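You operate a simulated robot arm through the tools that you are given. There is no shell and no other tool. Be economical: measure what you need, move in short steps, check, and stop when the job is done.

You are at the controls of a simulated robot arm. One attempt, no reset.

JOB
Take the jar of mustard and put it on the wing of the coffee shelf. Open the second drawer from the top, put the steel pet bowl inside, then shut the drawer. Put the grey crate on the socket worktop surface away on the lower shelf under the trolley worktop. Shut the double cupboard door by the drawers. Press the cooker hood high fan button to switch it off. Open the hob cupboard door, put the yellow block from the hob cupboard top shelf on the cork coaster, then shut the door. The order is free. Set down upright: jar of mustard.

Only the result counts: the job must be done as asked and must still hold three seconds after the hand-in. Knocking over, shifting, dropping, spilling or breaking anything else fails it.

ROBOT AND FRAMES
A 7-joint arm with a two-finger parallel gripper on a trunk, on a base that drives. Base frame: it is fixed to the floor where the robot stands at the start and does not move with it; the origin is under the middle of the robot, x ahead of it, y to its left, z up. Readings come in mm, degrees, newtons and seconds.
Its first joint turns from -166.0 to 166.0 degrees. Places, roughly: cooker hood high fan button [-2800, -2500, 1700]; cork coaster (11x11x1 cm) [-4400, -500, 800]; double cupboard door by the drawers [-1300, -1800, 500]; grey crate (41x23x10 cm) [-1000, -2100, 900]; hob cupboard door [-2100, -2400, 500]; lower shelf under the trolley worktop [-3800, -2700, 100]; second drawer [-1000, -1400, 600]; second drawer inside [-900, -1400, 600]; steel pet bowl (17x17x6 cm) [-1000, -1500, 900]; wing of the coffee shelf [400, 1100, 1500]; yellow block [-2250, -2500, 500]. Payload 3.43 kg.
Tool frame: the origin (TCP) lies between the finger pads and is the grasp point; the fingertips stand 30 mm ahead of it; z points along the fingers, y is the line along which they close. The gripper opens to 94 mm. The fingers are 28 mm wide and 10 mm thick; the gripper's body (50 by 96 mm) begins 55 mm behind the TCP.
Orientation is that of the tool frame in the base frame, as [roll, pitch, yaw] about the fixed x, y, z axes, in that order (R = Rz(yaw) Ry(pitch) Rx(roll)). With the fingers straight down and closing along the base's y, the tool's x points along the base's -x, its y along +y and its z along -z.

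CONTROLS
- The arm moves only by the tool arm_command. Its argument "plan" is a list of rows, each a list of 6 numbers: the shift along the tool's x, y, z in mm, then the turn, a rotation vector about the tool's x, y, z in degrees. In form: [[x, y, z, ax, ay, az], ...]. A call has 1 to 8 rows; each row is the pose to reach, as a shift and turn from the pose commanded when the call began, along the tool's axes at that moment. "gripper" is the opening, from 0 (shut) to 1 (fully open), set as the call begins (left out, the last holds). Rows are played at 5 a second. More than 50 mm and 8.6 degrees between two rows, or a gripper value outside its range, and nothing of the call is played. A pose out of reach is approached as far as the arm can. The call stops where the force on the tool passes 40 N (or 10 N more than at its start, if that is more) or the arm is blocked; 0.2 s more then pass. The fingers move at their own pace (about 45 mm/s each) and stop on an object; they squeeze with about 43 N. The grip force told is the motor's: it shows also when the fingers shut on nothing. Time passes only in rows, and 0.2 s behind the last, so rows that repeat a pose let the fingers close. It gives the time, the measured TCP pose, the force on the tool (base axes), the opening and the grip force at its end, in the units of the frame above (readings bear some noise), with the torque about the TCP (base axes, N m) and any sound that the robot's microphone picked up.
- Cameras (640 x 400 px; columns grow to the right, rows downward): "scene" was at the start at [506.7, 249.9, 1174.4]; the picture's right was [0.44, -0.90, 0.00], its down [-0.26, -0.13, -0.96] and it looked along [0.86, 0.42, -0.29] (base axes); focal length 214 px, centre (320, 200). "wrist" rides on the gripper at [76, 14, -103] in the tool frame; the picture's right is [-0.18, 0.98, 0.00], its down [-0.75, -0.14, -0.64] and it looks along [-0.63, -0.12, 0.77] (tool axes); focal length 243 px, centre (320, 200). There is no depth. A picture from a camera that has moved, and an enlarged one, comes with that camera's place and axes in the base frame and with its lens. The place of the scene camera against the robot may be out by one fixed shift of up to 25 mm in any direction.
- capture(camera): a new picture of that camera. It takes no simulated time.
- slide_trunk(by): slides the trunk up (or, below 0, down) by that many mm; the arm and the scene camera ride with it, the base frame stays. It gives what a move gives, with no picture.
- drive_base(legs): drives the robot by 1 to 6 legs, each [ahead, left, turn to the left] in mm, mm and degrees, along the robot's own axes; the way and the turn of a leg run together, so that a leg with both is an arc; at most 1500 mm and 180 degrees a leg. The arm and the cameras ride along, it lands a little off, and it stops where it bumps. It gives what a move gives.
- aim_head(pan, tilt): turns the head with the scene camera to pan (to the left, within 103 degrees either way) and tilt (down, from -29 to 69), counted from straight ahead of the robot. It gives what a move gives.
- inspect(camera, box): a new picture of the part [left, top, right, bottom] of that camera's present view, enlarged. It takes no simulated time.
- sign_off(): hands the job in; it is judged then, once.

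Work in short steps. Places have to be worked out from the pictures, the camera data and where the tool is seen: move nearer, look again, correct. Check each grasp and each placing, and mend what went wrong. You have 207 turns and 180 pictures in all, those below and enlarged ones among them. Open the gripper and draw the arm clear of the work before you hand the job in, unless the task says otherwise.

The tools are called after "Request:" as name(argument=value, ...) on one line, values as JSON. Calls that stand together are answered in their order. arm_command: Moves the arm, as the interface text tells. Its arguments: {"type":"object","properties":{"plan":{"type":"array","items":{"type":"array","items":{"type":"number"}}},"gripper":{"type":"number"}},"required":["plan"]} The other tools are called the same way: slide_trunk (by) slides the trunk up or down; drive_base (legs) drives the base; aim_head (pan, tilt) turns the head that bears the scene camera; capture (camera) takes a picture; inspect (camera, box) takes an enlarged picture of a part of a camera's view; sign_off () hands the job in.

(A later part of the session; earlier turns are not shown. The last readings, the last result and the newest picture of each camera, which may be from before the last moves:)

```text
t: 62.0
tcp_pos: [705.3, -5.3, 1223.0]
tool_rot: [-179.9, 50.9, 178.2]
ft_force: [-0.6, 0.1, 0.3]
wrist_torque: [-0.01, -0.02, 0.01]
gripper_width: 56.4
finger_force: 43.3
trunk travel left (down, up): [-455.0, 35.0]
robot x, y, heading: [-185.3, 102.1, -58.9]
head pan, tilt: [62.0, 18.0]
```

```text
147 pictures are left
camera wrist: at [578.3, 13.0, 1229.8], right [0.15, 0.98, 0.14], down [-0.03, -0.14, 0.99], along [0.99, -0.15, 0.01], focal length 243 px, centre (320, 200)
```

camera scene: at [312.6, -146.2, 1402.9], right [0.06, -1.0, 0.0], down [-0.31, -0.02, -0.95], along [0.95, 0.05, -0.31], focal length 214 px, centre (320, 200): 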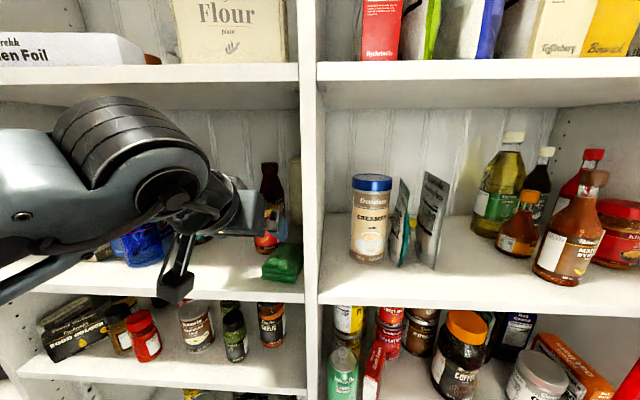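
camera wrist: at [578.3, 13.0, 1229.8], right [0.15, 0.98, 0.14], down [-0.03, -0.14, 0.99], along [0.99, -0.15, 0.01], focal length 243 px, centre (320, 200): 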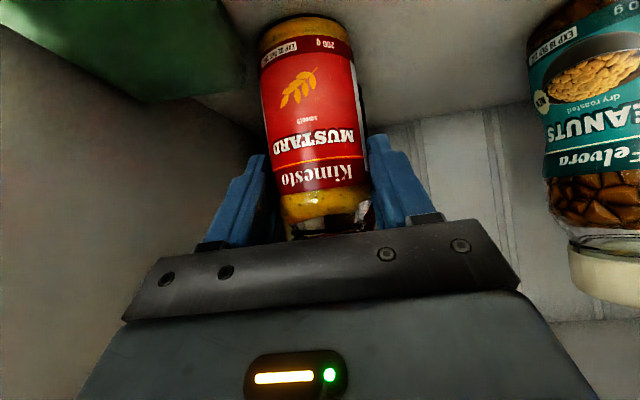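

Gripped at 56 mm; jar bottom about 66 mm below the TCP. I lift 30 mm, then back the base off 150 mm in −x.

Request:
arm_command(plan=[[-12, 0, -9, 0, 0, 0], [-23, 0, -19, 0, 0, 0]])

Request:
drive_base(legs=[[-78, -128, 0]])

Request:
capture(camera="wrist")

Request:
capture(camera="scene")

```text
t: 62.6
tcp_pos: [704.6, -4.8, 1254.2]
tool_rot: [-179.9, 50.9, 178.2]
ft_force: [-0.8, -0.3, -3.3]
wrist_torque: [-0.02, 0.05, -0.02]
gripper_width: 56.4
finger_force: 42.5
trunk travel left (down, up): [-455.0, 35.0]
robot x, y, heading: [-184.8, 107.6, -58.8]
head pan, tilt: [62.0, 18.0]
```

```text
t: 63.9
tcp_pos: [600.1, -50.1, 1254.7]
tool_rot: [-179.9, 51.0, 177.3]
ft_force: [0.4, -1.9, -1.7]
wrist_torque: [0.07, 0.06, 0.0]
gripper_width: 56.1
finger_force: 42.5
trunk travel left (down, up): [-455.0, 35.0]
robot x, y, heading: [-287.0, 78.3, -59.6]
head pan, tilt: [62.0, 18.0]
```

```text
146 pictures are left
camera wrist: at [473.3, -30.9, 1260.4], right [0.17, 0.98, 0.14], down [-0.03, -0.14, 0.99], along [0.99, -0.17, 0.01], focal length 243 px, centre (320, 200)
```

wrist: 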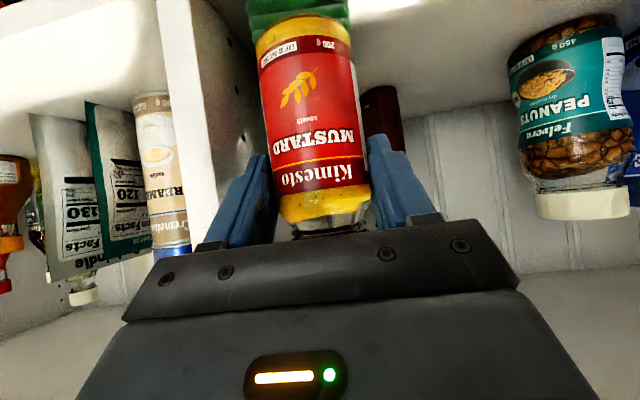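

```text
145 pictures are left
camera scene: at [205.5, -184.7, 1403.1], right [0.04, -1.0, 0.0], down [-0.31, -0.01, -0.95], along [0.95, 0.04, -0.31], focal length 214 px, centre (320, 200)
```

scene: 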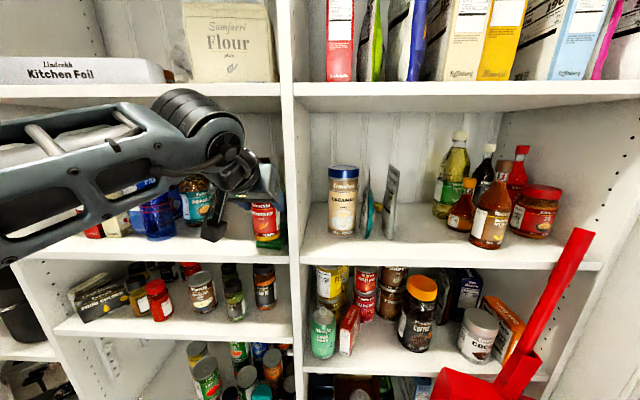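

The jar is held and clear. Before backing further I look toward −x behind the robot.

Request:
aim_head(pan=-103, tilt=20)

Request:
capture(camera="scene")

```text
t: 66.5
tcp_pos: [598.9, -48.9, 1254.5]
tool_rot: [-179.9, 51.0, 177.2]
ft_force: [0.2, 0.4, -2.8]
wrist_torque: [0.0, 0.03, -0.03]
gripper_width: 56.1
finger_force: 42.8
trunk travel left (down, up): [-455.0, 35.0]
robot x, y, heading: [-286.0, 75.0, -59.7]
head pan, tilt: [-103.0, 20.0]
```

```text
144 pictures are left
camera scene: at [23.9, -215.4, 1399.6], right [-0.3, 0.96, 0.0], down [0.33, 0.1, -0.94], along [-0.9, -0.28, -0.34], focal length 214 px, centre (320, 200)
```

scene: 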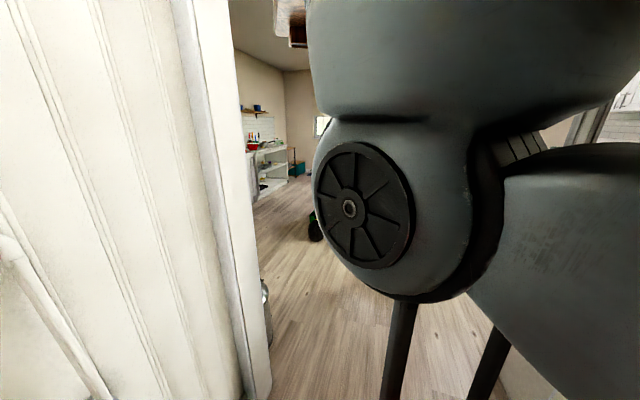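

Behind is an open doorway to the kitchen, so backing is safe. I back off 130 mm in −x and look left toward the fridge and wing.

Request:
drive_base(legs=[[-66, -112, 0]])

Request:
aim_head(pan=103, tilt=5)

Request:
capture(camera="scene")

```text
t: 67.2
tcp_pos: [596.9, -51.5, 1252.9]
tool_rot: [-179.8, 50.9, 177.1]
ft_force: [0.1, 0.3, -3.1]
wrist_torque: [-0.01, 0.05, -0.01]
gripper_width: 56.0
finger_force: 43.6
trunk travel left (down, up): [-455.0, 35.0]
robot x, y, heading: [-285.9, 73.9, -60.0]
head pan, tilt: [-103.0, 20.0]
stopped in leg 1: the robot was blocked; the commanded pose is now the measured one
```

```text
t: 70.2
tcp_pos: [596.7, -51.9, 1253.1]
tool_rot: [-179.8, 50.9, 177.1]
ft_force: [0.0, -0.2, -2.6]
wrist_torque: [-0.05, 0.0, 0.05]
gripper_width: 56.4
finger_force: 43.1
trunk travel left (down, up): [-455.0, 35.0]
robot x, y, heading: [-290.9, 76.6, -59.9]
head pan, tilt: [103.0, 5.0]
```

```text
143 pictures are left
camera scene: at [177.5, -127.0, 1424.0], right [0.68, -0.73, 0.0], down [-0.06, -0.06, -1.0], along [0.73, 0.68, -0.09], focal length 214 px, centre (320, 200)
```

scene: 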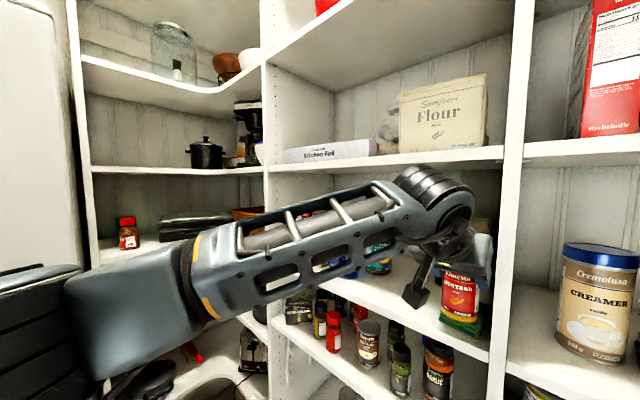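

The base is stopped behind on −x, so I retract the arm itself by 60 mm.

Request:
arm_command(plan=[[18, 0, -23, 0, 0, 0], [36, 0, -46, 0, 0, 0]])

```text
t: 70.8
tcp_pos: [539.5, -49.7, 1254.1]
tool_rot: [-179.9, 51.1, 177.3]
ft_force: [0.3, -0.5, -2.6]
wrist_torque: [-0.06, 0.04, 0.04]
gripper_width: 55.8
finger_force: 42.7
trunk travel left (down, up): [-455.0, 35.0]
robot x, y, heading: [-284.8, 74.5, -59.7]
head pan, tilt: [103.0, 5.0]
```

Now clear of the shelf front. I raise the trunk to its top and the arm by 280 mm.

Request:
slide_trunk(by=35)

Request:
arm_command(plan=[[-31, 0, -25, 0, 0, 0], [-62, 0, -50, 0, 0, 0], [-93, 0, -75, 0, 0, 0], [-124, 0, -100, 0, 0, 0], [-155, 0, -126, 0, 0, 0], [-186, 0, -151, 0, 0, 0], [-218, 0, -176, 0, 0, 0]])

Request:
capture(camera="scene")

```text
t: 71.5
tcp_pos: [540.4, -49.2, 1290.1]
tool_rot: [-179.9, 50.9, 177.2]
ft_force: [-0.9, 0.2, -3.9]
wrist_torque: [0.02, 0.06, -0.04]
gripper_width: 56.1
finger_force: 43.2
trunk travel left (down, up): [-490.0, 0.0]
robot x, y, heading: [-288.0, 72.8, -59.9]
head pan, tilt: [103.0, 5.0]
```

```text
t: 73.2
tcp_pos: [533.7, -48.3, 1523.7]
tool_rot: [-179.7, 50.9, 177.3]
ft_force: [0.0, -0.4, -2.0]
wrist_torque: [0.0, 0.06, -0.03]
gripper_width: 55.8
finger_force: 42.9
out of reach, approached as far as the arm can: row 6, 7
trunk travel left (down, up): [-490.0, 0.0]
robot x, y, heading: [-288.3, 70.4, -60.3]
head pan, tilt: [103.0, 5.0]
```

```text
142 pictures are left
camera scene: at [177.6, -127.0, 1458.9], right [0.68, -0.73, 0.0], down [-0.06, -0.06, -1.0], along [0.73, 0.68, -0.09], focal length 214 px, centre (320, 200)
```

scene: 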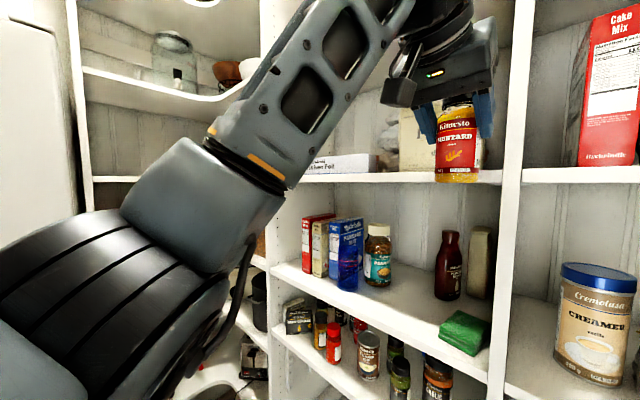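

The jar rides at z 1524 and the shelf top measures ≈1475, so I need TCP ≈1550. I try pulling inward 60 mm while raising 40 mm.

Request:
arm_command(plan=[[4, 0, -37, 0, 0, 0], [7, 0, -72, 0, 0, 0]])

```text
t: 73.8
tcp_pos: [469.5, -48.2, 1534.1]
tool_rot: [-180.0, 51.0, 177.1]
ft_force: [0.0, 0.4, -3.5]
wrist_torque: [0.0, 0.09, 0.02]
gripper_width: 56.1
finger_force: 43.1
out of reach, approached as far as the arm can: row 1, 2
trunk travel left (down, up): [-490.0, 0.0]
robot x, y, heading: [-287.4, 75.2, -60.0]
head pan, tilt: [103.0, 5.0]
```

A slight gain; I continue inward and upward.

Request:
arm_command(plan=[[4, 0, -37, 0, 0, 0], [7, 0, -72, 0, 0, 0], [11, 0, -108, 0, 0, 0]])

Request:
capture(camera="scene")

```text
t: 74.5
tcp_pos: [392.3, -41.8, 1531.4]
tool_rot: [-179.9, 51.0, 177.1]
ft_force: [0.3, 0.4, -4.0]
wrist_torque: [-0.01, 0.06, 0.01]
gripper_width: 55.8
finger_force: 42.9
out of reach, approached as far as the arm can: row 1, 2, 3
trunk travel left (down, up): [-490.0, 0.0]
robot x, y, heading: [-290.4, 70.2, -59.8]
head pan, tilt: [103.0, 5.0]
```

```text
141 pictures are left
camera scene: at [177.6, -127.1, 1458.9], right [0.68, -0.73, 0.0], down [-0.06, -0.06, -1.0], along [0.73, 0.68, -0.09], focal length 214 px, centre (320, 200)
```

scene: 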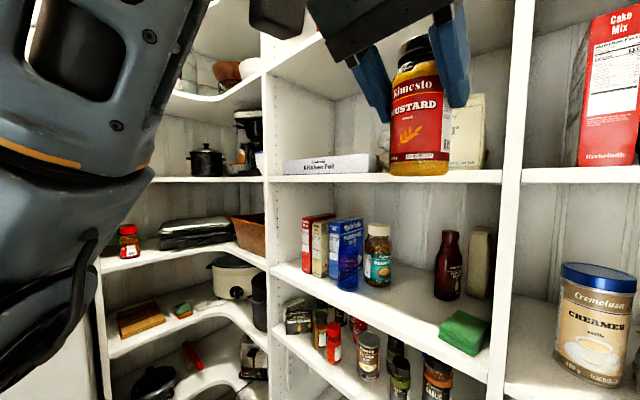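

Max height is ≈1535, so the jar can be set down with a slight tool tilt (it pivots about the pinch axis). I now drive round to the wing in stages: first +140 mm in x.

Request:
drive_base(legs=[[70, 121, 0]])

Request:
drive_base(legs=[[0, 0, 40]])

Request:
capture(camera="scene")

```text
t: 75.9
tcp_pos: [533.8, -42.0, 1531.2]
tool_rot: [-179.9, 51.0, 177.1]
ft_force: [0.1, 0.3, -2.6]
wrist_torque: [0.0, 0.06, 0.01]
gripper_width: 55.8
finger_force: 43.3
trunk travel left (down, up): [-490.0, 0.0]
robot x, y, heading: [-146.5, 74.0, -59.9]
head pan, tilt: [103.0, 5.0]
```

```text
t: 78.1
tcp_pos: [449.3, 418.2, 1531.1]
tool_rot: [-179.9, 50.9, -143.3]
ft_force: [-0.5, -0.3, -3.5]
wrist_torque: [-0.01, 0.03, -0.01]
gripper_width: 55.8
finger_force: 42.7
trunk travel left (down, up): [-490.0, 0.0]
robot x, y, heading: [-147.1, 75.7, -20.3]
head pan, tilt: [103.0, 5.0]
```

```text
140 pictures are left
camera scene: at [335.3, 213.7, 1459.0], right [0.99, -0.13, 0.0], down [-0.01, -0.09, -1.0], along [0.13, 0.99, -0.09], focal length 214 px, centre (320, 200)
```

scene: 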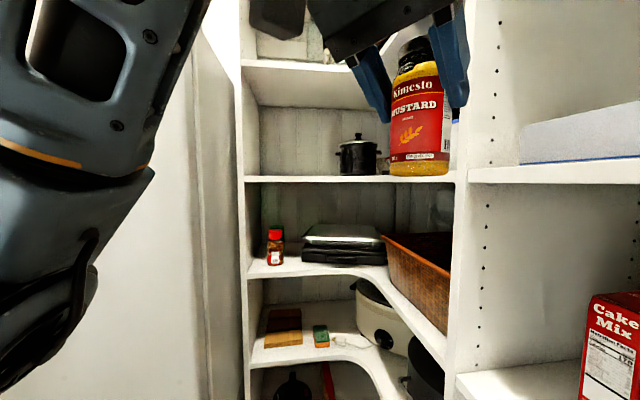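

The view confirms the coffee-shelf top at ≈1476 and its left corner near [190, 880]. I continue: translate, then turn left 20°.

Request:
drive_base(legs=[[83, 63, 0], [0, 0, 20]])

Request:
capture(camera="scene")

```text
t: 80.4
tcp_pos: [397.7, 632.6, 1531.9]
tool_rot: [-179.9, 51.0, -123.2]
ft_force: [0.4, -0.2, -3.8]
wrist_torque: [-0.05, 0.02, 0.0]
gripper_width: 55.5
finger_force: 42.9
trunk travel left (down, up): [-490.0, 0.0]
robot x, y, heading: [-49.5, 104.5, -0.4]
head pan, tilt: [103.0, 5.0]
```

```text
139 pictures are left
camera scene: at [356.6, 400.3, 1459.0], right [0.98, 0.22, 0.0], down [0.02, -0.09, -1.0], along [-0.22, 0.97, -0.09], focal length 214 px, centre (320, 200)
```

scene: 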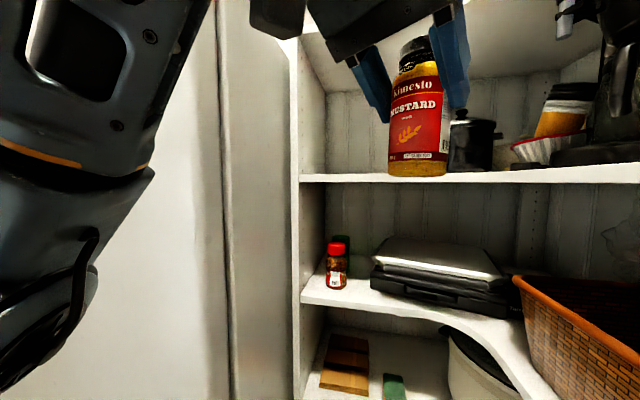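

Clear so far. I make the last approach arc: 140 ahead, 46 left with a 20° left turn.

Request:
drive_base(legs=[[136, 30, 20]])

Request:
capture(camera="scene")

Request:
capture(camera="wrist")

```text
t: 81.8
tcp_pos: [337.8, 781.1, 1530.5]
tool_rot: [179.5, 51.1, -106.3]
ft_force: [0.1, -0.4, -2.8]
wrist_torque: [-0.06, -0.02, 0.02]
gripper_width: 55.6
finger_force: 42.8
trunk travel left (down, up): [-490.0, 0.0]
robot x, y, heading: [72.7, 145.0, 17.9]
head pan, tilt: [103.0, 5.0]
stopped in leg 1: the robot was blocked; the commanded pose is now the measured one
```

```text
138 pictures are left
camera scene: at [366.5, 549.5, 1459.7], right [0.86, 0.51, 0.0], down [0.04, -0.07, -1.0], along [-0.51, 0.86, -0.08], focal length 214 px, centre (320, 200)
```

scene: 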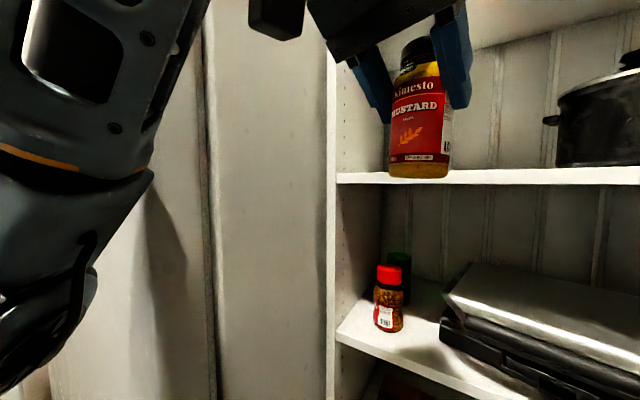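

```text
137 pictures are left
camera wrist: at [288.9, 660.5, 1537.0], right [-0.91, 0.38, 0.15], down [0.13, -0.07, 0.99], along [0.39, 0.92, 0.01], focal length 243 px, centre (320, 200)
```

wrist: 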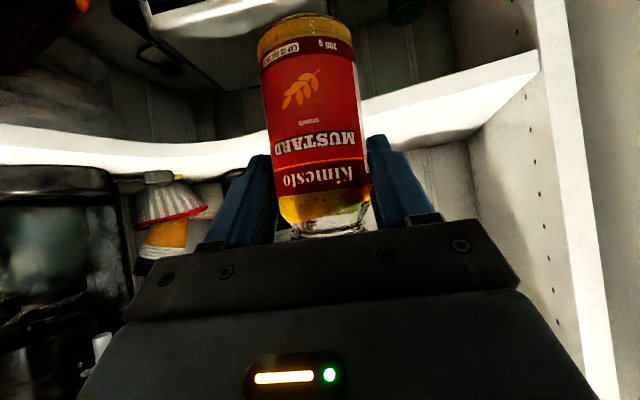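

The base stopped just short, which is fine: the jar is at y 781 before the wing. I flatten the tool 18° and raise 30 mm so the jar bottom clears the shelf edge.

Request:
arm_command(plan=[[-8, 0, -6, 0, -6, 0], [-16, 0, -13, 0, -12, 0], [-24, 0, -19, 0, -18, 0], [-24, 0, -19, 0, -18, 0]])

```text
t: 82.8
tcp_pos: [347.0, 786.6, 1559.0]
tool_rot: [179.8, 69.0, -107.4]
ft_force: [-0.1, -0.1, -3.0]
wrist_torque: [-0.07, 0.03, 0.02]
gripper_width: 55.8
finger_force: 43.4
trunk travel left (down, up): [-490.0, 0.0]
robot x, y, heading: [70.4, 149.8, 17.7]
head pan, tilt: [103.0, 5.0]
```

TCP 1559 now. I extend +y by 170 mm in steps.

Request:
arm_command(plan=[[-20, 13, 33, 0, 0, 0], [-38, 25, 74, 0, 0, 0], [-54, 38, 110, 0, 0, 0], [-69, 51, 147, 0, 0, 0]])

Request:
capture(camera="wrist")

Request:
capture(camera="scene")

```text
t: 84.0
tcp_pos: [313.6, 974.9, 1560.0]
tool_rot: [168.3, 70.9, -118.6]
ft_force: [11.3, -5.1, 2.1]
wrist_torque: [-0.28, 0.38, 0.75]
gripper_width: 53.6
finger_force: 43.0
trunk travel left (down, up): [-490.0, 0.0]
robot x, y, heading: [53.3, 133.1, 19.2]
head pan, tilt: [103.0, 5.0]
stopped in row 4: the arm was blocked; the commanded pose is now the measured one
```

```text
136 pictures are left
camera wrist: at [261.1, 862.7, 1522.6], right [-0.91, 0.35, 0.24], down [0.08, -0.41, 0.91], along [0.42, 0.84, 0.34], focal length 243 px, centre (320, 200)
```

wrist: 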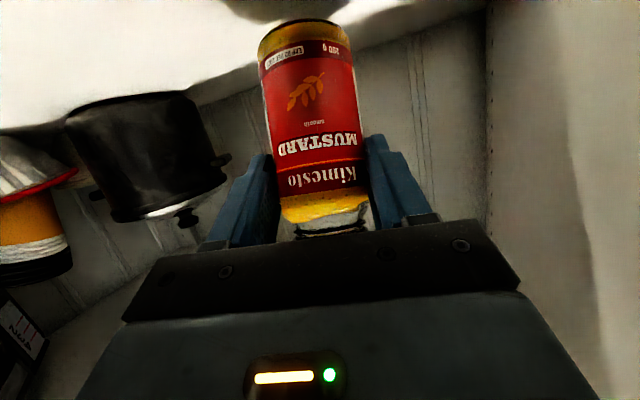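

```text
135 pictures are left
camera scene: at [357.5, 488.6, 1479.2], right [0.85, 0.53, 0.01], down [0.03, -0.03, -1.0], along [-0.53, 0.85, -0.05], focal length 214 px, centre (320, 200)
```

scene: 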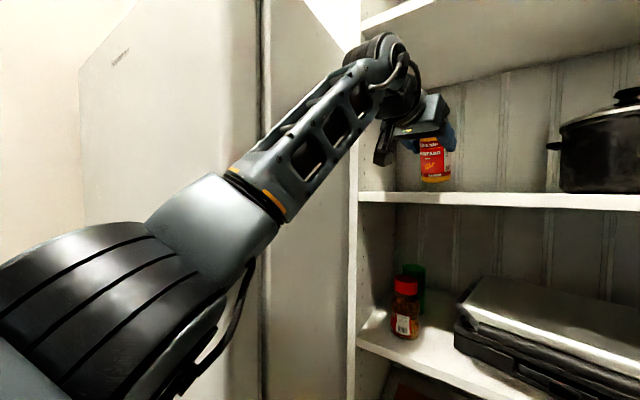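

The arm link is pressing the wing's upright (the base was nudged). I move the tool +x 30 mm to relieve it.

Request:
arm_command(plan=[[-1, -16, -1, 0, 0, 0], [-2, -32, -1, 0, 0, 0]])

Request:
capture(camera="scene")

```text
t: 84.3
tcp_pos: [319.0, 1038.8, 1517.4]
tool_rot: [178.4, 68.7, -109.2]
ft_force: [0.3, -4.5, -0.4]
wrist_torque: [0.14, -0.1, 0.1]
gripper_width: 53.5
finger_force: 43.6
trunk travel left (down, up): [-490.0, 0.0]
robot x, y, heading: [68.6, 136.7, 17.7]
head pan, tilt: [103.0, 5.0]
stopped in row 1: the force on the tool passed its limit at 80 N (the readings are from after the stop); the commanded pose is now the measured one
```

```text
134 pictures are left
camera scene: at [359.6, 540.2, 1459.7], right [0.86, 0.51, 0.0], down [0.04, -0.07, -1.0], along [-0.51, 0.86, -0.09], focal length 214 px, centre (320, 200)
```

scene: 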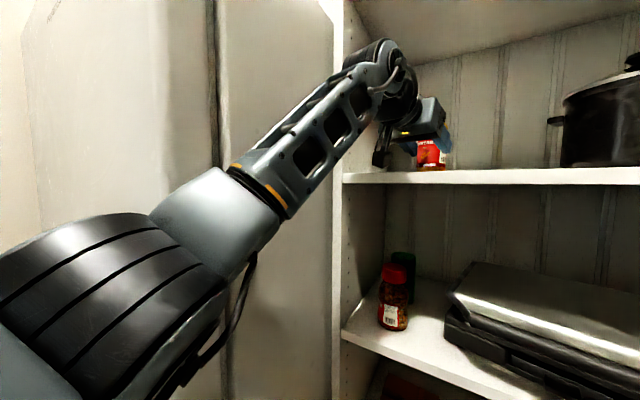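

The base rocked back and the jar touched down on the shelf. I look closely.

Request:
capture(camera="wrist")

Request:
inspect(camera="scene", box=[340, 60, 520, 200])

```text
133 pictures are left
camera wrist: at [267.2, 924.9, 1485.4], right [-0.91, 0.36, 0.18], down [0.04, -0.35, 0.93], along [0.4, 0.86, 0.31], focal length 243 px, centre (320, 200)
```

wrist: 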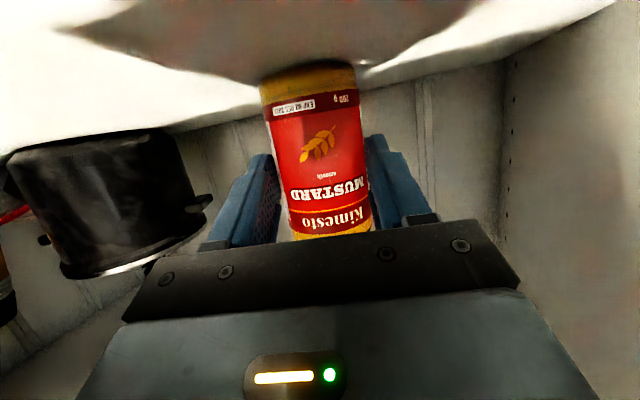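

```text
2.86 times, centred on (430, 130) of scene
camera zoom: at [359.6, 540.2, 1459.7], right [0.86, 0.51, 0.0], down [0.04, -0.07, -1.0], along [-0.51, 0.86, -0.09], focal length 613 px, centre (6, 400)
```

zoom: 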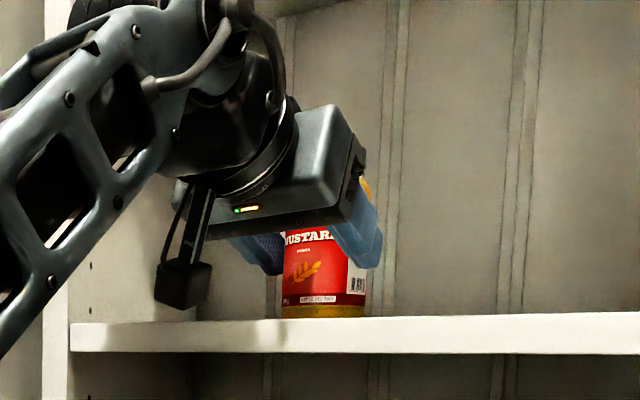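

The jar stands on the shelf and slid up in the grip; it looks upright. I open the gripper in place.

Request:
arm_command(plan=[[0, 0, 0, 0, 0, 0], [0, 0, 0, 0, 0, 0], [0, 0, 0, 0, 0, 0], [0, 0, 0, 0, 0, 0]], gripper=0.85)

Request:
capture(camera="wrist")

Request:
inspect(camera="scene", box=[340, 60, 520, 200])

```text
t: 85.3
tcp_pos: [325.8, 1029.0, 1526.0]
tool_rot: [177.2, 69.3, -110.5]
ft_force: [-0.2, 0.1, 0.1]
wrist_torque: [0.01, 0.0, -0.01]
gripper_width: 80.0
finger_force: 0.0
trunk travel left (down, up): [-490.0, 0.0]
robot x, y, heading: [71.7, 138.0, 17.7]
head pan, tilt: [103.0, 5.0]
```

```text
131 pictures are left
camera wrist: at [274.5, 915.2, 1492.4], right [-0.91, 0.36, 0.19], down [0.05, -0.37, 0.93], along [0.41, 0.86, 0.32], focal length 243 px, centre (320, 200)
```

wrist: 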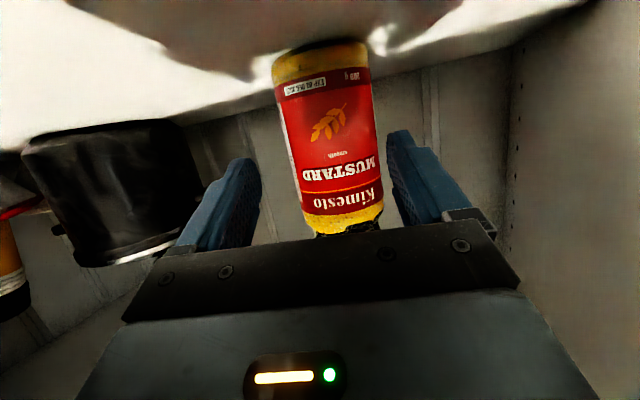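

```text
2.86 times, centred on (430, 130) of scene
camera zoom: at [362.1, 543.0, 1457.7], right [0.86, 0.51, 0.0], down [0.04, -0.08, -1.0], along [-0.51, 0.86, -0.09], focal length 613 px, centre (6, 400)
```

zoom: 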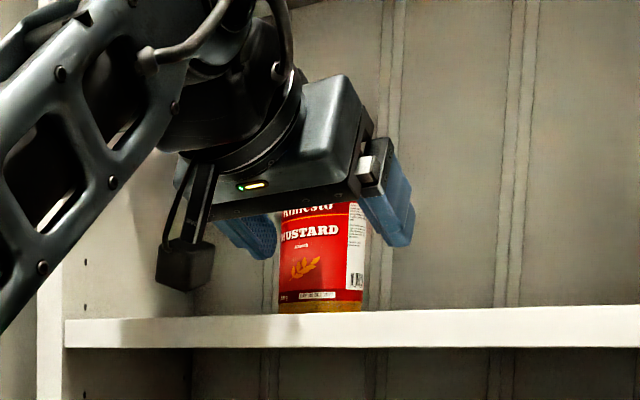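

The jar stands upright and free. I open fully and retract horizontally along the tool's own pointing direction.

Request:
arm_command(plan=[[0, 2, 0, 0, 0, 0], [12, 2, -31, 0, 0, 0], [24, 2, -62, 0, 0, 0], [36, 2, -94, 0, 0, 0]], gripper=1)

Request:
capture(camera="wrist")

Request:
capture(camera="scene")

```text
t: 86.5
tcp_pos: [427.7, 963.6, 1537.8]
tool_rot: [-179.9, 70.5, -120.5]
ft_force: [-1.6, -0.3, 0.9]
wrist_torque: [-0.11, 0.05, -0.06]
gripper_width: 93.7
finger_force: 0.1
trunk travel left (down, up): [-490.0, 0.0]
robot x, y, heading: [74.8, 230.9, 8.0]
head pan, tilt: [103.0, 5.0]
stopped in row 4: the arm was blocked; the commanded pose is now the measured one
```

```text
129 pictures are left
camera wrist: at [353.2, 863.6, 1500.8], right [-0.82, 0.55, 0.17], down [-0.06, -0.38, 0.92], along [0.58, 0.74, 0.34], focal length 243 px, centre (320, 200)
```

wrist: 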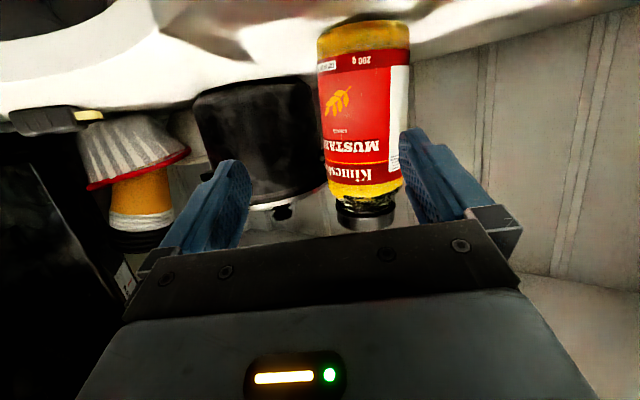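

```text
128 pictures are left
camera scene: at [471.9, 580.5, 1461.7], right [0.93, 0.36, -0.03], down [0.0, -0.08, -1.0], along [-0.36, 0.93, -0.07], focal length 214 px, centre (320, 200)
```

scene: 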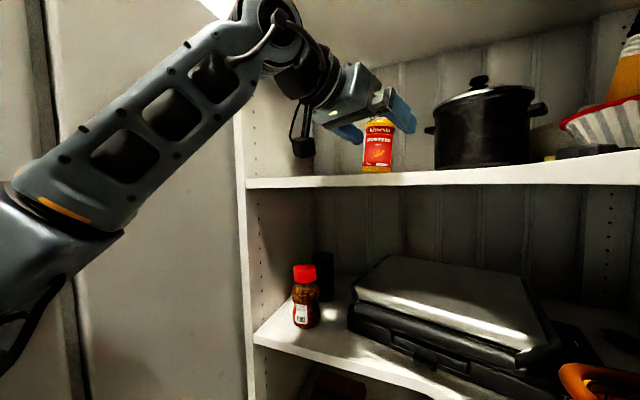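

The wedge pushed the base and carried the jar some 85 mm right, but it still stands upright on the wing. I back the base out along the tool's pointing direction.

Request:
drive_base(legs=[[-44, -54, 0]])

Request:
capture(camera="wrist")

Request:
capture(camera="scene")

```text
t: 87.6
tcp_pos: [407.2, 932.9, 1504.9]
tool_rot: [179.9, 68.0, -117.4]
ft_force: [-20.8, -0.7, 1.7]
wrist_torque: [-0.12, -0.62, -1.37]
gripper_width: 94.0
finger_force: 0.1
trunk travel left (down, up): [-490.0, 0.0]
robot x, y, heading: [63.2, 160.4, 11.5]
head pan, tilt: [103.0, 5.0]
```

```text
127 pictures are left
camera wrist: at [337.9, 829.0, 1473.4], right [-0.84, 0.51, 0.17], down [-0.02, -0.34, 0.94], along [0.54, 0.79, 0.3], focal length 243 px, centre (320, 200)
```

wrist: 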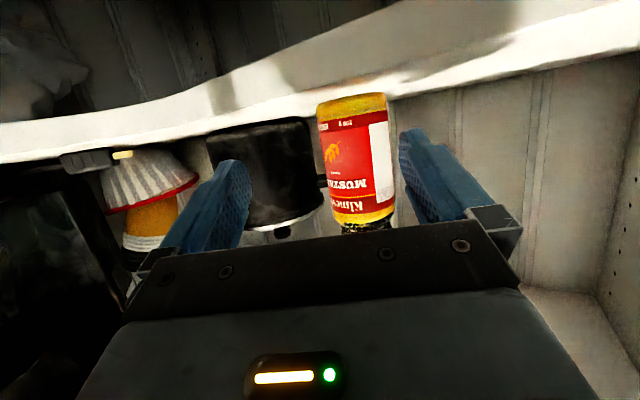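

```text
126 pictures are left
camera scene: at [437.0, 542.2, 1450.9], right [0.91, 0.41, -0.03], down [0.01, -0.09, -1.0], along [-0.41, 0.91, -0.08], focal length 214 px, centre (320, 200)
```

scene: 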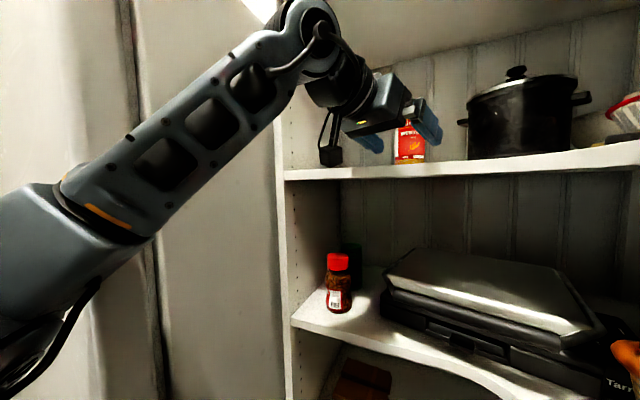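

The jar is now ahead of the fingertips and standing. I back out further along the same direction.

Request:
drive_base(legs=[[-75, -94, 0]])

Request:
capture(camera="scene")

```text
t: 88.5
tcp_pos: [351.4, 865.5, 1519.0]
tool_rot: [-177.1, 69.8, -115.6]
ft_force: [-0.2, 0.0, 0.6]
wrist_torque: [0.03, -0.01, -0.01]
gripper_width: 94.2
finger_force: 0.1
trunk travel left (down, up): [-490.0, 0.0]
robot x, y, heading: [50.1, 113.1, 10.8]
head pan, tilt: [103.0, 5.0]
stopped in leg 1: the robot was blocked; the commanded pose is now the measured one
```

```text
125 pictures are left
camera scene: at [384.8, 478.8, 1459.4], right [0.91, 0.41, 0.0], down [0.03, -0.08, -1.0], along [-0.41, 0.91, -0.08], focal length 214 px, centre (320, 200)
```

scene: 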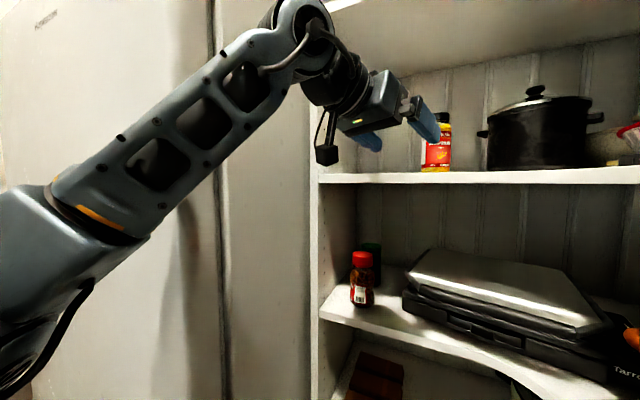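

The jar stands free on the wing at about [430, 1040]. The forearm likely touches the fridge's side, so I drive straight −y to withdraw.

Request:
drive_base(legs=[[-56, -295, 0]])

Request:
capture(camera="scene")

```text
t: 90.1
tcp_pos: [344.8, 668.9, 1518.6]
tool_rot: [-176.6, 69.7, -114.8]
ft_force: [0.1, -1.1, 0.7]
wrist_torque: [-0.04, 0.03, 0.0]
gripper_width: 93.9
finger_force: 0.1
trunk travel left (down, up): [-490.0, 0.0]
robot x, y, heading: [46.9, -88.1, 11.1]
head pan, tilt: [103.0, 5.0]
stopped in leg 1: the robot was blocked; the commanded pose is now the measured one
```

```text
124 pictures are left
camera scene: at [382.3, 282.3, 1459.2], right [0.91, 0.41, 0.0], down [0.04, -0.08, -1.0], along [-0.41, 0.91, -0.09], focal length 214 px, centre (320, 200)
```

scene: 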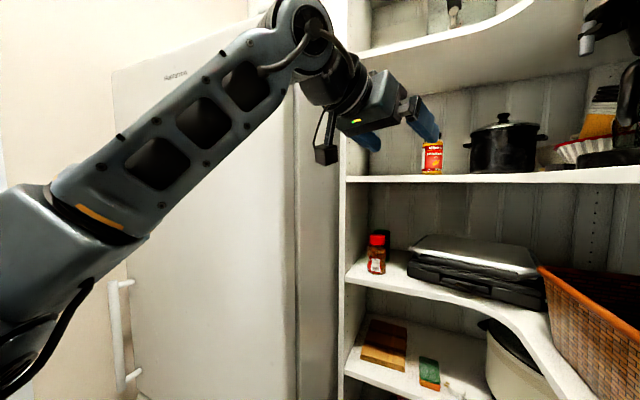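

The jar stands well. The base is now stopped on its right side; I look there to find the way out.

Request:
aim_head(pan=-103, tilt=40)

Request:
capture(camera="scene")

```text
t: 93.1
tcp_pos: [346.8, 670.3, 1518.2]
tool_rot: [-176.6, 69.8, -114.6]
ft_force: [-0.5, -0.6, 0.6]
wrist_torque: [0.0, 0.0, 0.0]
gripper_width: 94.1
finger_force: 0.0
trunk travel left (down, up): [-490.0, 0.0]
robot x, y, heading: [47.8, -87.5, 11.1]
head pan, tilt: [-103.0, 40.0]
```

```text
123 pictures are left
camera scene: at [417.2, 114.1, 1403.3], right [-1.0, 0.03, 0.0], down [0.02, 0.64, -0.77], along [-0.02, -0.77, -0.64], focal length 214 px, centre (320, 200)
```

scene: 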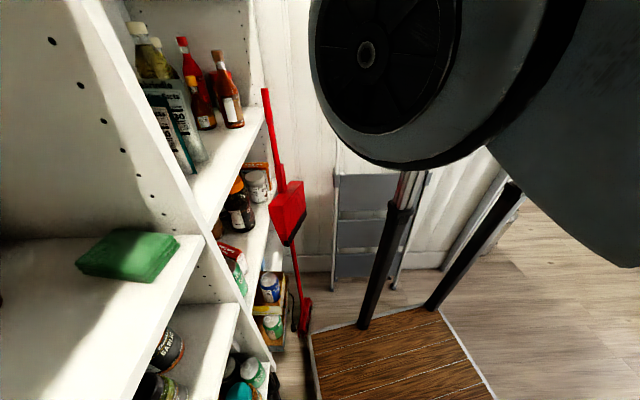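

The front-right corner has come up to the standing dustpan, so no further −y. First I fold the arm: tool turned downward, lowered 250 mm and drawn in.

Request:
arm_command(plan=[[34, 0, -1, 0, 8.5, 0], [67, 0, -2, 0, 17, 0], [101, 0, -3, 0, 25.5, 0], [135, 0, -3, 0, 34, 0], [168, 0, -4, 0, 42.5, 0], [202, 0, -5, 0, 51, 0], [235, 0, -6, 0, 59.5, 0], [269, 0, -7, 0, 68, 0]])

Request:
aim_head(pan=103, tilt=20)

Request:
capture(camera="scene")

```text
t: 94.9
tcp_pos: [303.6, 579.6, 1268.4]
tool_rot: [-178.7, 1.6, -117.9]
ft_force: [-0.3, 0.2, 0.6]
wrist_torque: [-0.02, -0.01, -0.01]
gripper_width: 93.8
finger_force: 0.0
trunk travel left (down, up): [-490.0, 0.0]
robot x, y, heading: [43.9, -87.5, 10.9]
head pan, tilt: [-103.0, 40.0]
```

```text
t: 97.9
tcp_pos: [304.6, 578.2, 1268.9]
tool_rot: [-178.9, 1.8, -118.0]
ft_force: [0.6, 0.2, 0.6]
wrist_torque: [0.0, -0.02, -0.02]
gripper_width: 93.9
finger_force: 0.0
trunk travel left (down, up): [-490.0, 0.0]
robot x, y, heading: [45.6, -86.9, 11.1]
head pan, tilt: [103.0, 20.0]
```

```text
122 pictures are left
camera scene: at [381.8, 284.0, 1434.7], right [0.91, 0.41, 0.0], down [0.14, -0.31, -0.94], along [-0.38, 0.86, -0.34], focal length 214 px, centre (320, 200)
```

scene: 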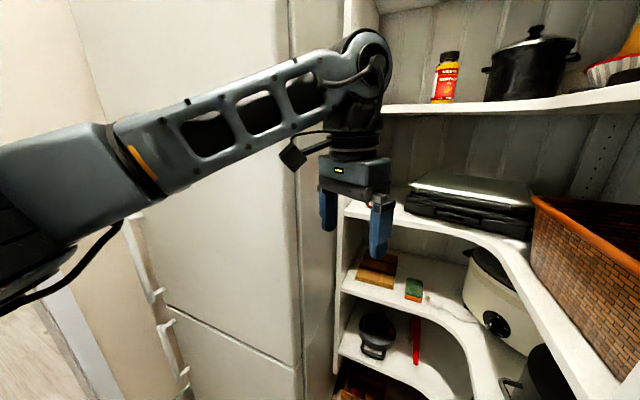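

Good. I draw the downward tool in toward the robot for travelling.

Request:
arm_command(plan=[[46, -5, 0, 0, 0, 0], [92, -11, 0, 0, 0, 0], [138, -17, 0, 0, 0, 0], [184, -22, 0, 0, 0, 0], [229, -28, 0, 0, 0, 0]], gripper=0.5)

```text
t: 98.6
tcp_pos: [369.6, 483.7, 1263.3]
tool_rot: [-178.8, 1.8, -129.5]
ft_force: [-0.2, -0.9, -0.2]
wrist_torque: [-0.03, -0.05, 0.02]
gripper_width: 47.2
finger_force: 0.0
trunk travel left (down, up): [-490.0, 0.0]
robot x, y, heading: [44.3, -88.8, 11.1]
head pan, tilt: [103.0, 20.0]
stopped in row 3: the arm was blocked; the commanded pose is now the measured one
```

I drive out −x by 250 mm and then turn right 90°, with the head turned forward.

Request:
drive_base(legs=[[-245, 48, 0]])

Request:
drive_base(legs=[[0, 0, -95]])

Request:
aim_head(pan=-75, tilt=25)

Request:
capture(camera="scene")

```text
t: 100.5
tcp_pos: [121.0, 482.3, 1263.3]
tool_rot: [-178.7, 1.8, -129.9]
ft_force: [0.6, 0.0, 0.5]
wrist_torque: [-0.03, 0.0, 0.01]
gripper_width: 46.8
finger_force: 0.0
trunk travel left (down, up): [-490.0, 0.0]
robot x, y, heading: [-203.8, -91.2, 10.8]
head pan, tilt: [103.0, 20.0]
```

```text
t: 104.8
tcp_pos: [342.0, -452.1, 1263.0]
tool_rot: [-178.6, 1.7, 135.9]
ft_force: [-0.4, 0.0, -0.2]
wrist_torque: [-0.03, -0.02, 0.01]
gripper_width: 46.9
finger_force: 0.1
trunk travel left (down, up): [-490.0, 0.0]
robot x, y, heading: [-204.5, -85.3, -83.2]
head pan, tilt: [103.0, 20.0]
```

```text
t: 107.5
tcp_pos: [341.9, -452.8, 1263.6]
tool_rot: [-178.6, 1.7, 135.9]
ft_force: [0.0, 0.4, 0.2]
wrist_torque: [0.02, 0.04, -0.01]
gripper_width: 46.9
finger_force: 0.1
trunk travel left (down, up): [-490.0, 0.0]
robot x, y, heading: [-202.2, -85.8, -83.7]
head pan, tilt: [-75.0, 25.0]
```

```text
121 pictures are left
camera scene: at [-24.6, -521.2, 1426.6], right [-0.37, 0.93, 0.0], down [0.39, 0.16, -0.91], along [-0.84, -0.33, -0.42], focal length 214 px, centre (320, 200)
```

scene: 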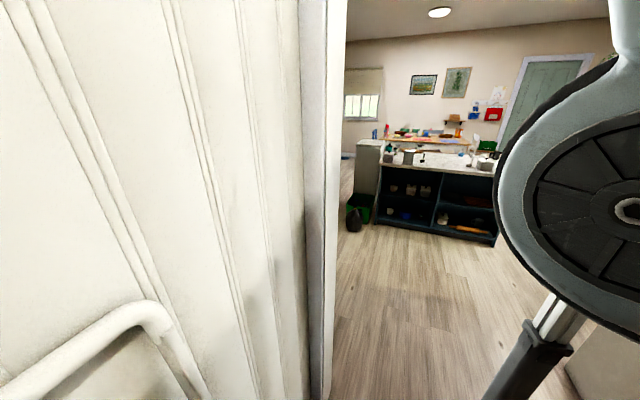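

The doorway to the kitchen opens toward −x; the ladder is close on my front side. I move out diagonally: right 250 and ahead 50.

Request:
drive_base(legs=[[50, -250, 0]])

Request:
drive_base(legs=[[90, -250, 0]])

Request:
capture(camera="scene")

```text
t: 109.3
tcp_pos: [97.9, -532.8, 1262.6]
tool_rot: [-178.7, 1.7, 135.7]
ft_force: [0.2, 0.5, 0.1]
wrist_torque: [-0.01, 0.02, -0.02]
gripper_width: 46.8
finger_force: 0.2
trunk travel left (down, up): [-490.0, 0.0]
robot x, y, heading: [-446.9, -164.5, -83.5]
head pan, tilt: [-75.0, 25.0]
```

```text
t: 111.1
tcp_pos: [-109.3, -632.2, 1261.6]
tool_rot: [-178.6, 1.5, 135.6]
ft_force: [0.9, 0.9, -0.1]
wrist_torque: [0.03, 0.01, 0.03]
gripper_width: 47.1
finger_force: 0.0
trunk travel left (down, up): [-490.0, 0.0]
robot x, y, heading: [-655.4, -268.1, -83.6]
head pan, tilt: [-75.0, 25.0]
stopped in leg 1: the robot was blocked; the commanded pose is now the measured one
```

```text
120 pictures are left
camera scene: at [-476.0, -699.7, 1426.6], right [-0.36, 0.93, 0.0], down [0.39, 0.15, -0.91], along [-0.85, -0.33, -0.42], focal length 214 px, centre (320, 200)
```

scene: 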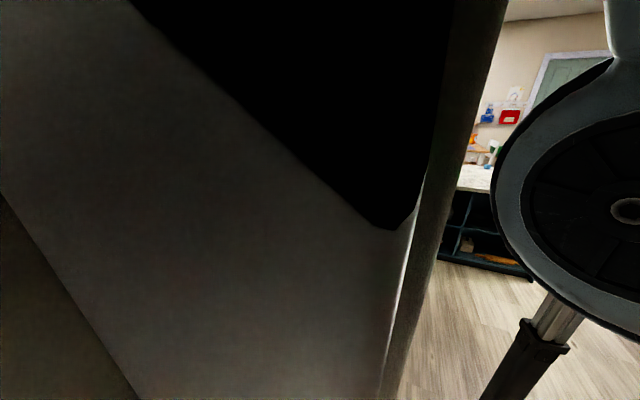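

The head met the door jamb. I back off +y 110 mm and then go right.

Request:
drive_base(legs=[[-130, 20, 0]])

Request:
drive_base(legs=[[0, -300, 0]])

Request:
capture(camera="scene")

```text
t: 112.4
tcp_pos: [-110.0, -505.2, 1263.2]
tool_rot: [-178.8, 1.7, 135.5]
ft_force: [0.1, 0.2, 0.3]
wrist_torque: [0.01, -0.02, -0.03]
gripper_width: 47.0
finger_force: 0.0
trunk travel left (down, up): [-490.0, 0.0]
robot x, y, heading: [-653.9, -138.6, -83.7]
head pan, tilt: [-75.0, 25.0]
```

```text
t: 114.4
tcp_pos: [-403.8, -536.8, 1264.2]
tool_rot: [-178.8, 1.8, 135.7]
ft_force: [1.0, 0.5, -0.5]
wrist_torque: [0.02, 0.03, 0.01]
gripper_width: 46.9
finger_force: 0.0
trunk travel left (down, up): [-490.0, 0.0]
robot x, y, heading: [-942.2, -168.8, -83.2]
head pan, tilt: [-75.0, 25.0]
```

```text
119 pictures are left
camera scene: at [-770.8, -603.5, 1426.6], right [-0.37, 0.93, 0.0], down [0.39, 0.15, -0.91], along [-0.84, -0.33, -0.42], focal length 214 px, centre (320, 200)
```

scene: 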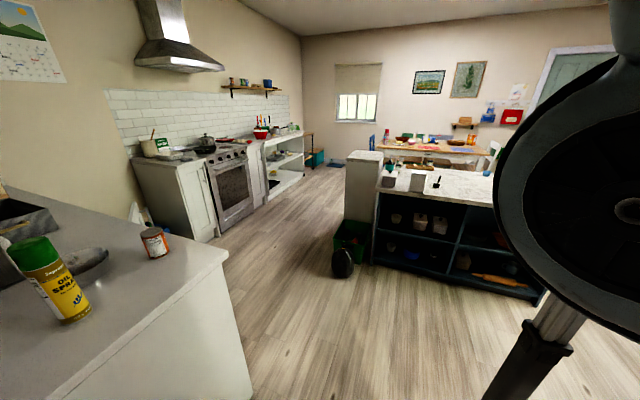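

The kitchen is in view with the worktop ahead-left. I drive on 600 mm to get round in front of the drawers.

Request:
drive_base(legs=[[0, -700, 0]])

Request:
aim_head(pan=15, tilt=30)

Request:
capture(camera="scene")

```text
t: 118.2
tcp_pos: [-1084.9, -612.1, 1262.2]
tool_rot: [-178.7, 1.7, 136.1]
ft_force: [0.4, 0.9, 0.4]
wrist_torque: [0.01, 0.02, 0.0]
gripper_width: 46.8
finger_force: 0.1
trunk travel left (down, up): [-490.0, 0.0]
robot x, y, heading: [-1631.5, -243.9, -83.1]
head pan, tilt: [-75.0, 25.0]
```

```text
t: 119.9
tcp_pos: [-1084.9, -612.4, 1264.2]
tool_rot: [-178.8, 1.7, 136.0]
ft_force: [0.5, 0.8, 0.2]
wrist_torque: [0.0, 0.0, 0.03]
gripper_width: 46.8
finger_force: 0.1
trunk travel left (down, up): [-490.0, 0.0]
robot x, y, heading: [-1629.1, -246.1, -83.2]
head pan, tilt: [15.0, 30.0]
```

```text
118 pictures are left
camera scene: at [-1332.2, -732.0, 1418.6], right [-0.93, -0.37, 0.0], down [-0.19, 0.46, -0.87], along [0.32, -0.8, -0.5], focal length 214 px, centre (320, 200)
```

scene: 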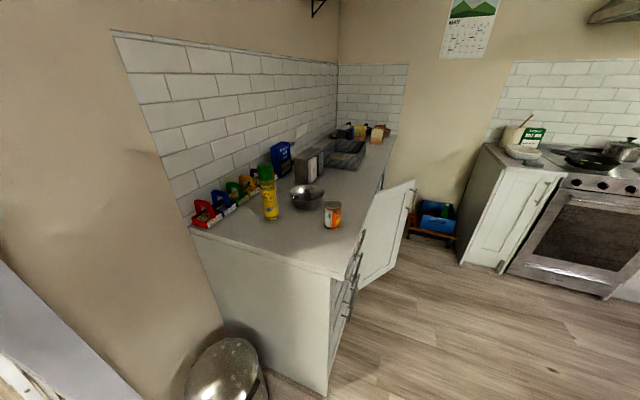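

I now see the counter: front edge at x≈−1240, the bowl near [−970, −1470], the crate near [−990, −2020], and one cupboard door ajar near y≈−1770…−2200. I drive to stand beside the drawers with them on my left.

Request:
drive_base(legs=[[0, -250, -7]])

Request:
drive_base(legs=[[600, 0, 0]])

Request:
aim_head(pan=75, tilt=45)

Request:
capture(camera="scene")

```text
t: 121.7
tcp_pos: [-1381.8, -691.9, 1263.1]
tool_rot: [-178.8, 1.7, 129.0]
ft_force: [0.0, -0.2, -0.4]
wrist_torque: [-0.02, 0.03, -0.04]
gripper_width: 46.9
finger_force: 0.2
trunk travel left (down, up): [-490.0, 0.0]
robot x, y, heading: [-1880.3, -261.2, -90.3]
head pan, tilt: [15.0, 30.0]
```

```text
t: 123.5
tcp_pos: [-1382.6, -912.5, 1263.8]
tool_rot: [-178.6, 1.6, 129.1]
ft_force: [-0.1, -1.0, -0.4]
wrist_torque: [0.04, 0.03, 0.04]
gripper_width: 47.0
finger_force: 0.0
trunk travel left (down, up): [-490.0, 0.0]
robot x, y, heading: [-1879.6, -484.5, -89.9]
head pan, tilt: [15.0, 30.0]
stopped in leg 1: the robot was blocked; the commanded pose is now the measured one
```

```text
t: 124.8
tcp_pos: [-1382.8, -911.4, 1262.7]
tool_rot: [-178.7, 1.7, 129.1]
ft_force: [0.4, 0.0, 0.1]
wrist_torque: [0.03, -0.02, 0.03]
gripper_width: 47.0
finger_force: 0.0
trunk travel left (down, up): [-490.0, 0.0]
robot x, y, heading: [-1884.3, -485.1, -90.1]
head pan, tilt: [75.0, 45.0]
```

```text
117 pictures are left
camera scene: at [-1586.0, -933.4, 1396.0], right [-0.26, -0.97, 0.0], down [-0.68, 0.19, -0.71], along [0.68, -0.19, -0.71], focal length 214 px, centre (320, 200)
```

scene: 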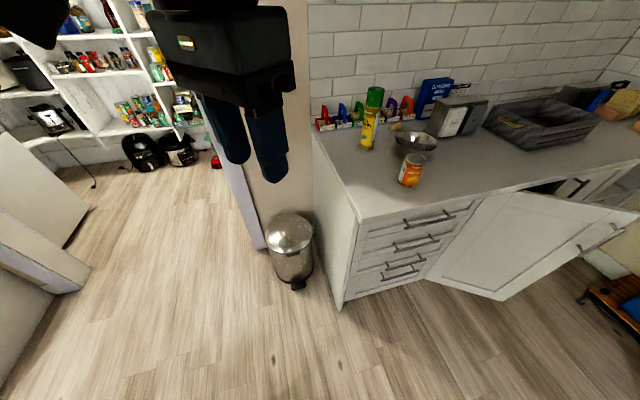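

Something ahead stopped the base; I look down at the front right.

Request:
aim_head(pan=-40, tilt=55)

Request:
capture(camera="scene")

```text
t: 126.8
tcp_pos: [-1382.7, -911.4, 1262.2]
tool_rot: [-178.7, 1.7, 129.0]
ft_force: [1.1, 0.4, 0.3]
wrist_torque: [0.0, -0.01, 0.02]
gripper_width: 47.0
finger_force: 0.0
trunk travel left (down, up): [-490.0, 0.0]
robot x, y, heading: [-1880.1, -481.0, -90.2]
head pan, tilt: [-40.0, 55.0]
```

```text
116 pictures are left
camera scene: at [-1710.9, -967.2, 1382.6], right [-0.76, 0.64, 0.0], down [0.53, 0.63, -0.57], along [-0.37, -0.44, -0.82], focal length 214 px, centre (320, 200)
```

scene: 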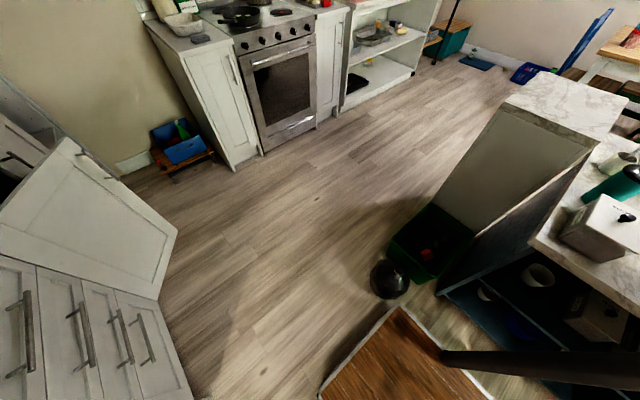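

The black ball by the green box sits at the front-right corner. I shift left (+x) 60 mm and then go ahead 370 mm past it.

Request:
drive_base(legs=[[0, 65, 0], [370, 0, 0]])

Request:
aim_head(pan=60, tilt=45)

Request:
capture(camera="scene")

```text
t: 129.7
tcp_pos: [-1316.5, -1279.7, 1263.4]
tool_rot: [-178.7, 1.7, 129.2]
ft_force: [-0.4, -0.4, -0.7]
wrist_torque: [-0.03, 0.0, 0.0]
gripper_width: 47.1
finger_force: 0.1
trunk travel left (down, up): [-490.0, 0.0]
robot x, y, heading: [-1813.6, -854.9, -89.9]
head pan, tilt: [-40.0, 55.0]
```

```text
t: 131.5
tcp_pos: [-1317.0, -1280.2, 1263.2]
tool_rot: [-178.7, 1.8, 129.1]
ft_force: [-0.4, -1.5, 0.4]
wrist_torque: [-0.01, 0.01, -0.07]
gripper_width: 47.0
finger_force: 0.1
trunk travel left (down, up): [-490.0, 0.0]
robot x, y, heading: [-1813.0, -849.7, -89.9]
head pan, tilt: [60.0, 45.0]
```

```text
115 pictures are left
camera scene: at [-1528.3, -1322.0, 1396.0], right [-0.5, -0.87, 0.0], down [-0.61, 0.35, -0.71], along [0.61, -0.35, -0.71], focal length 214 px, centre (320, 200)
```

scene: 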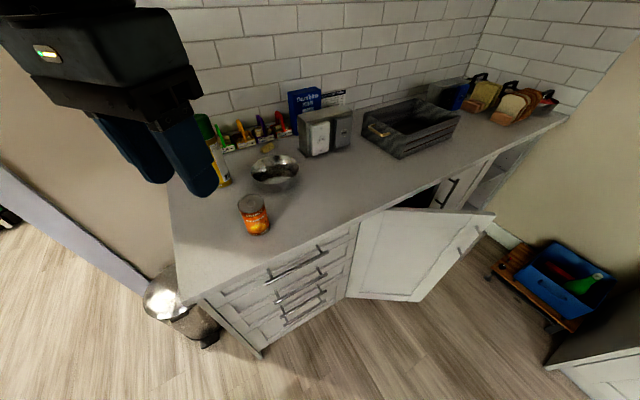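

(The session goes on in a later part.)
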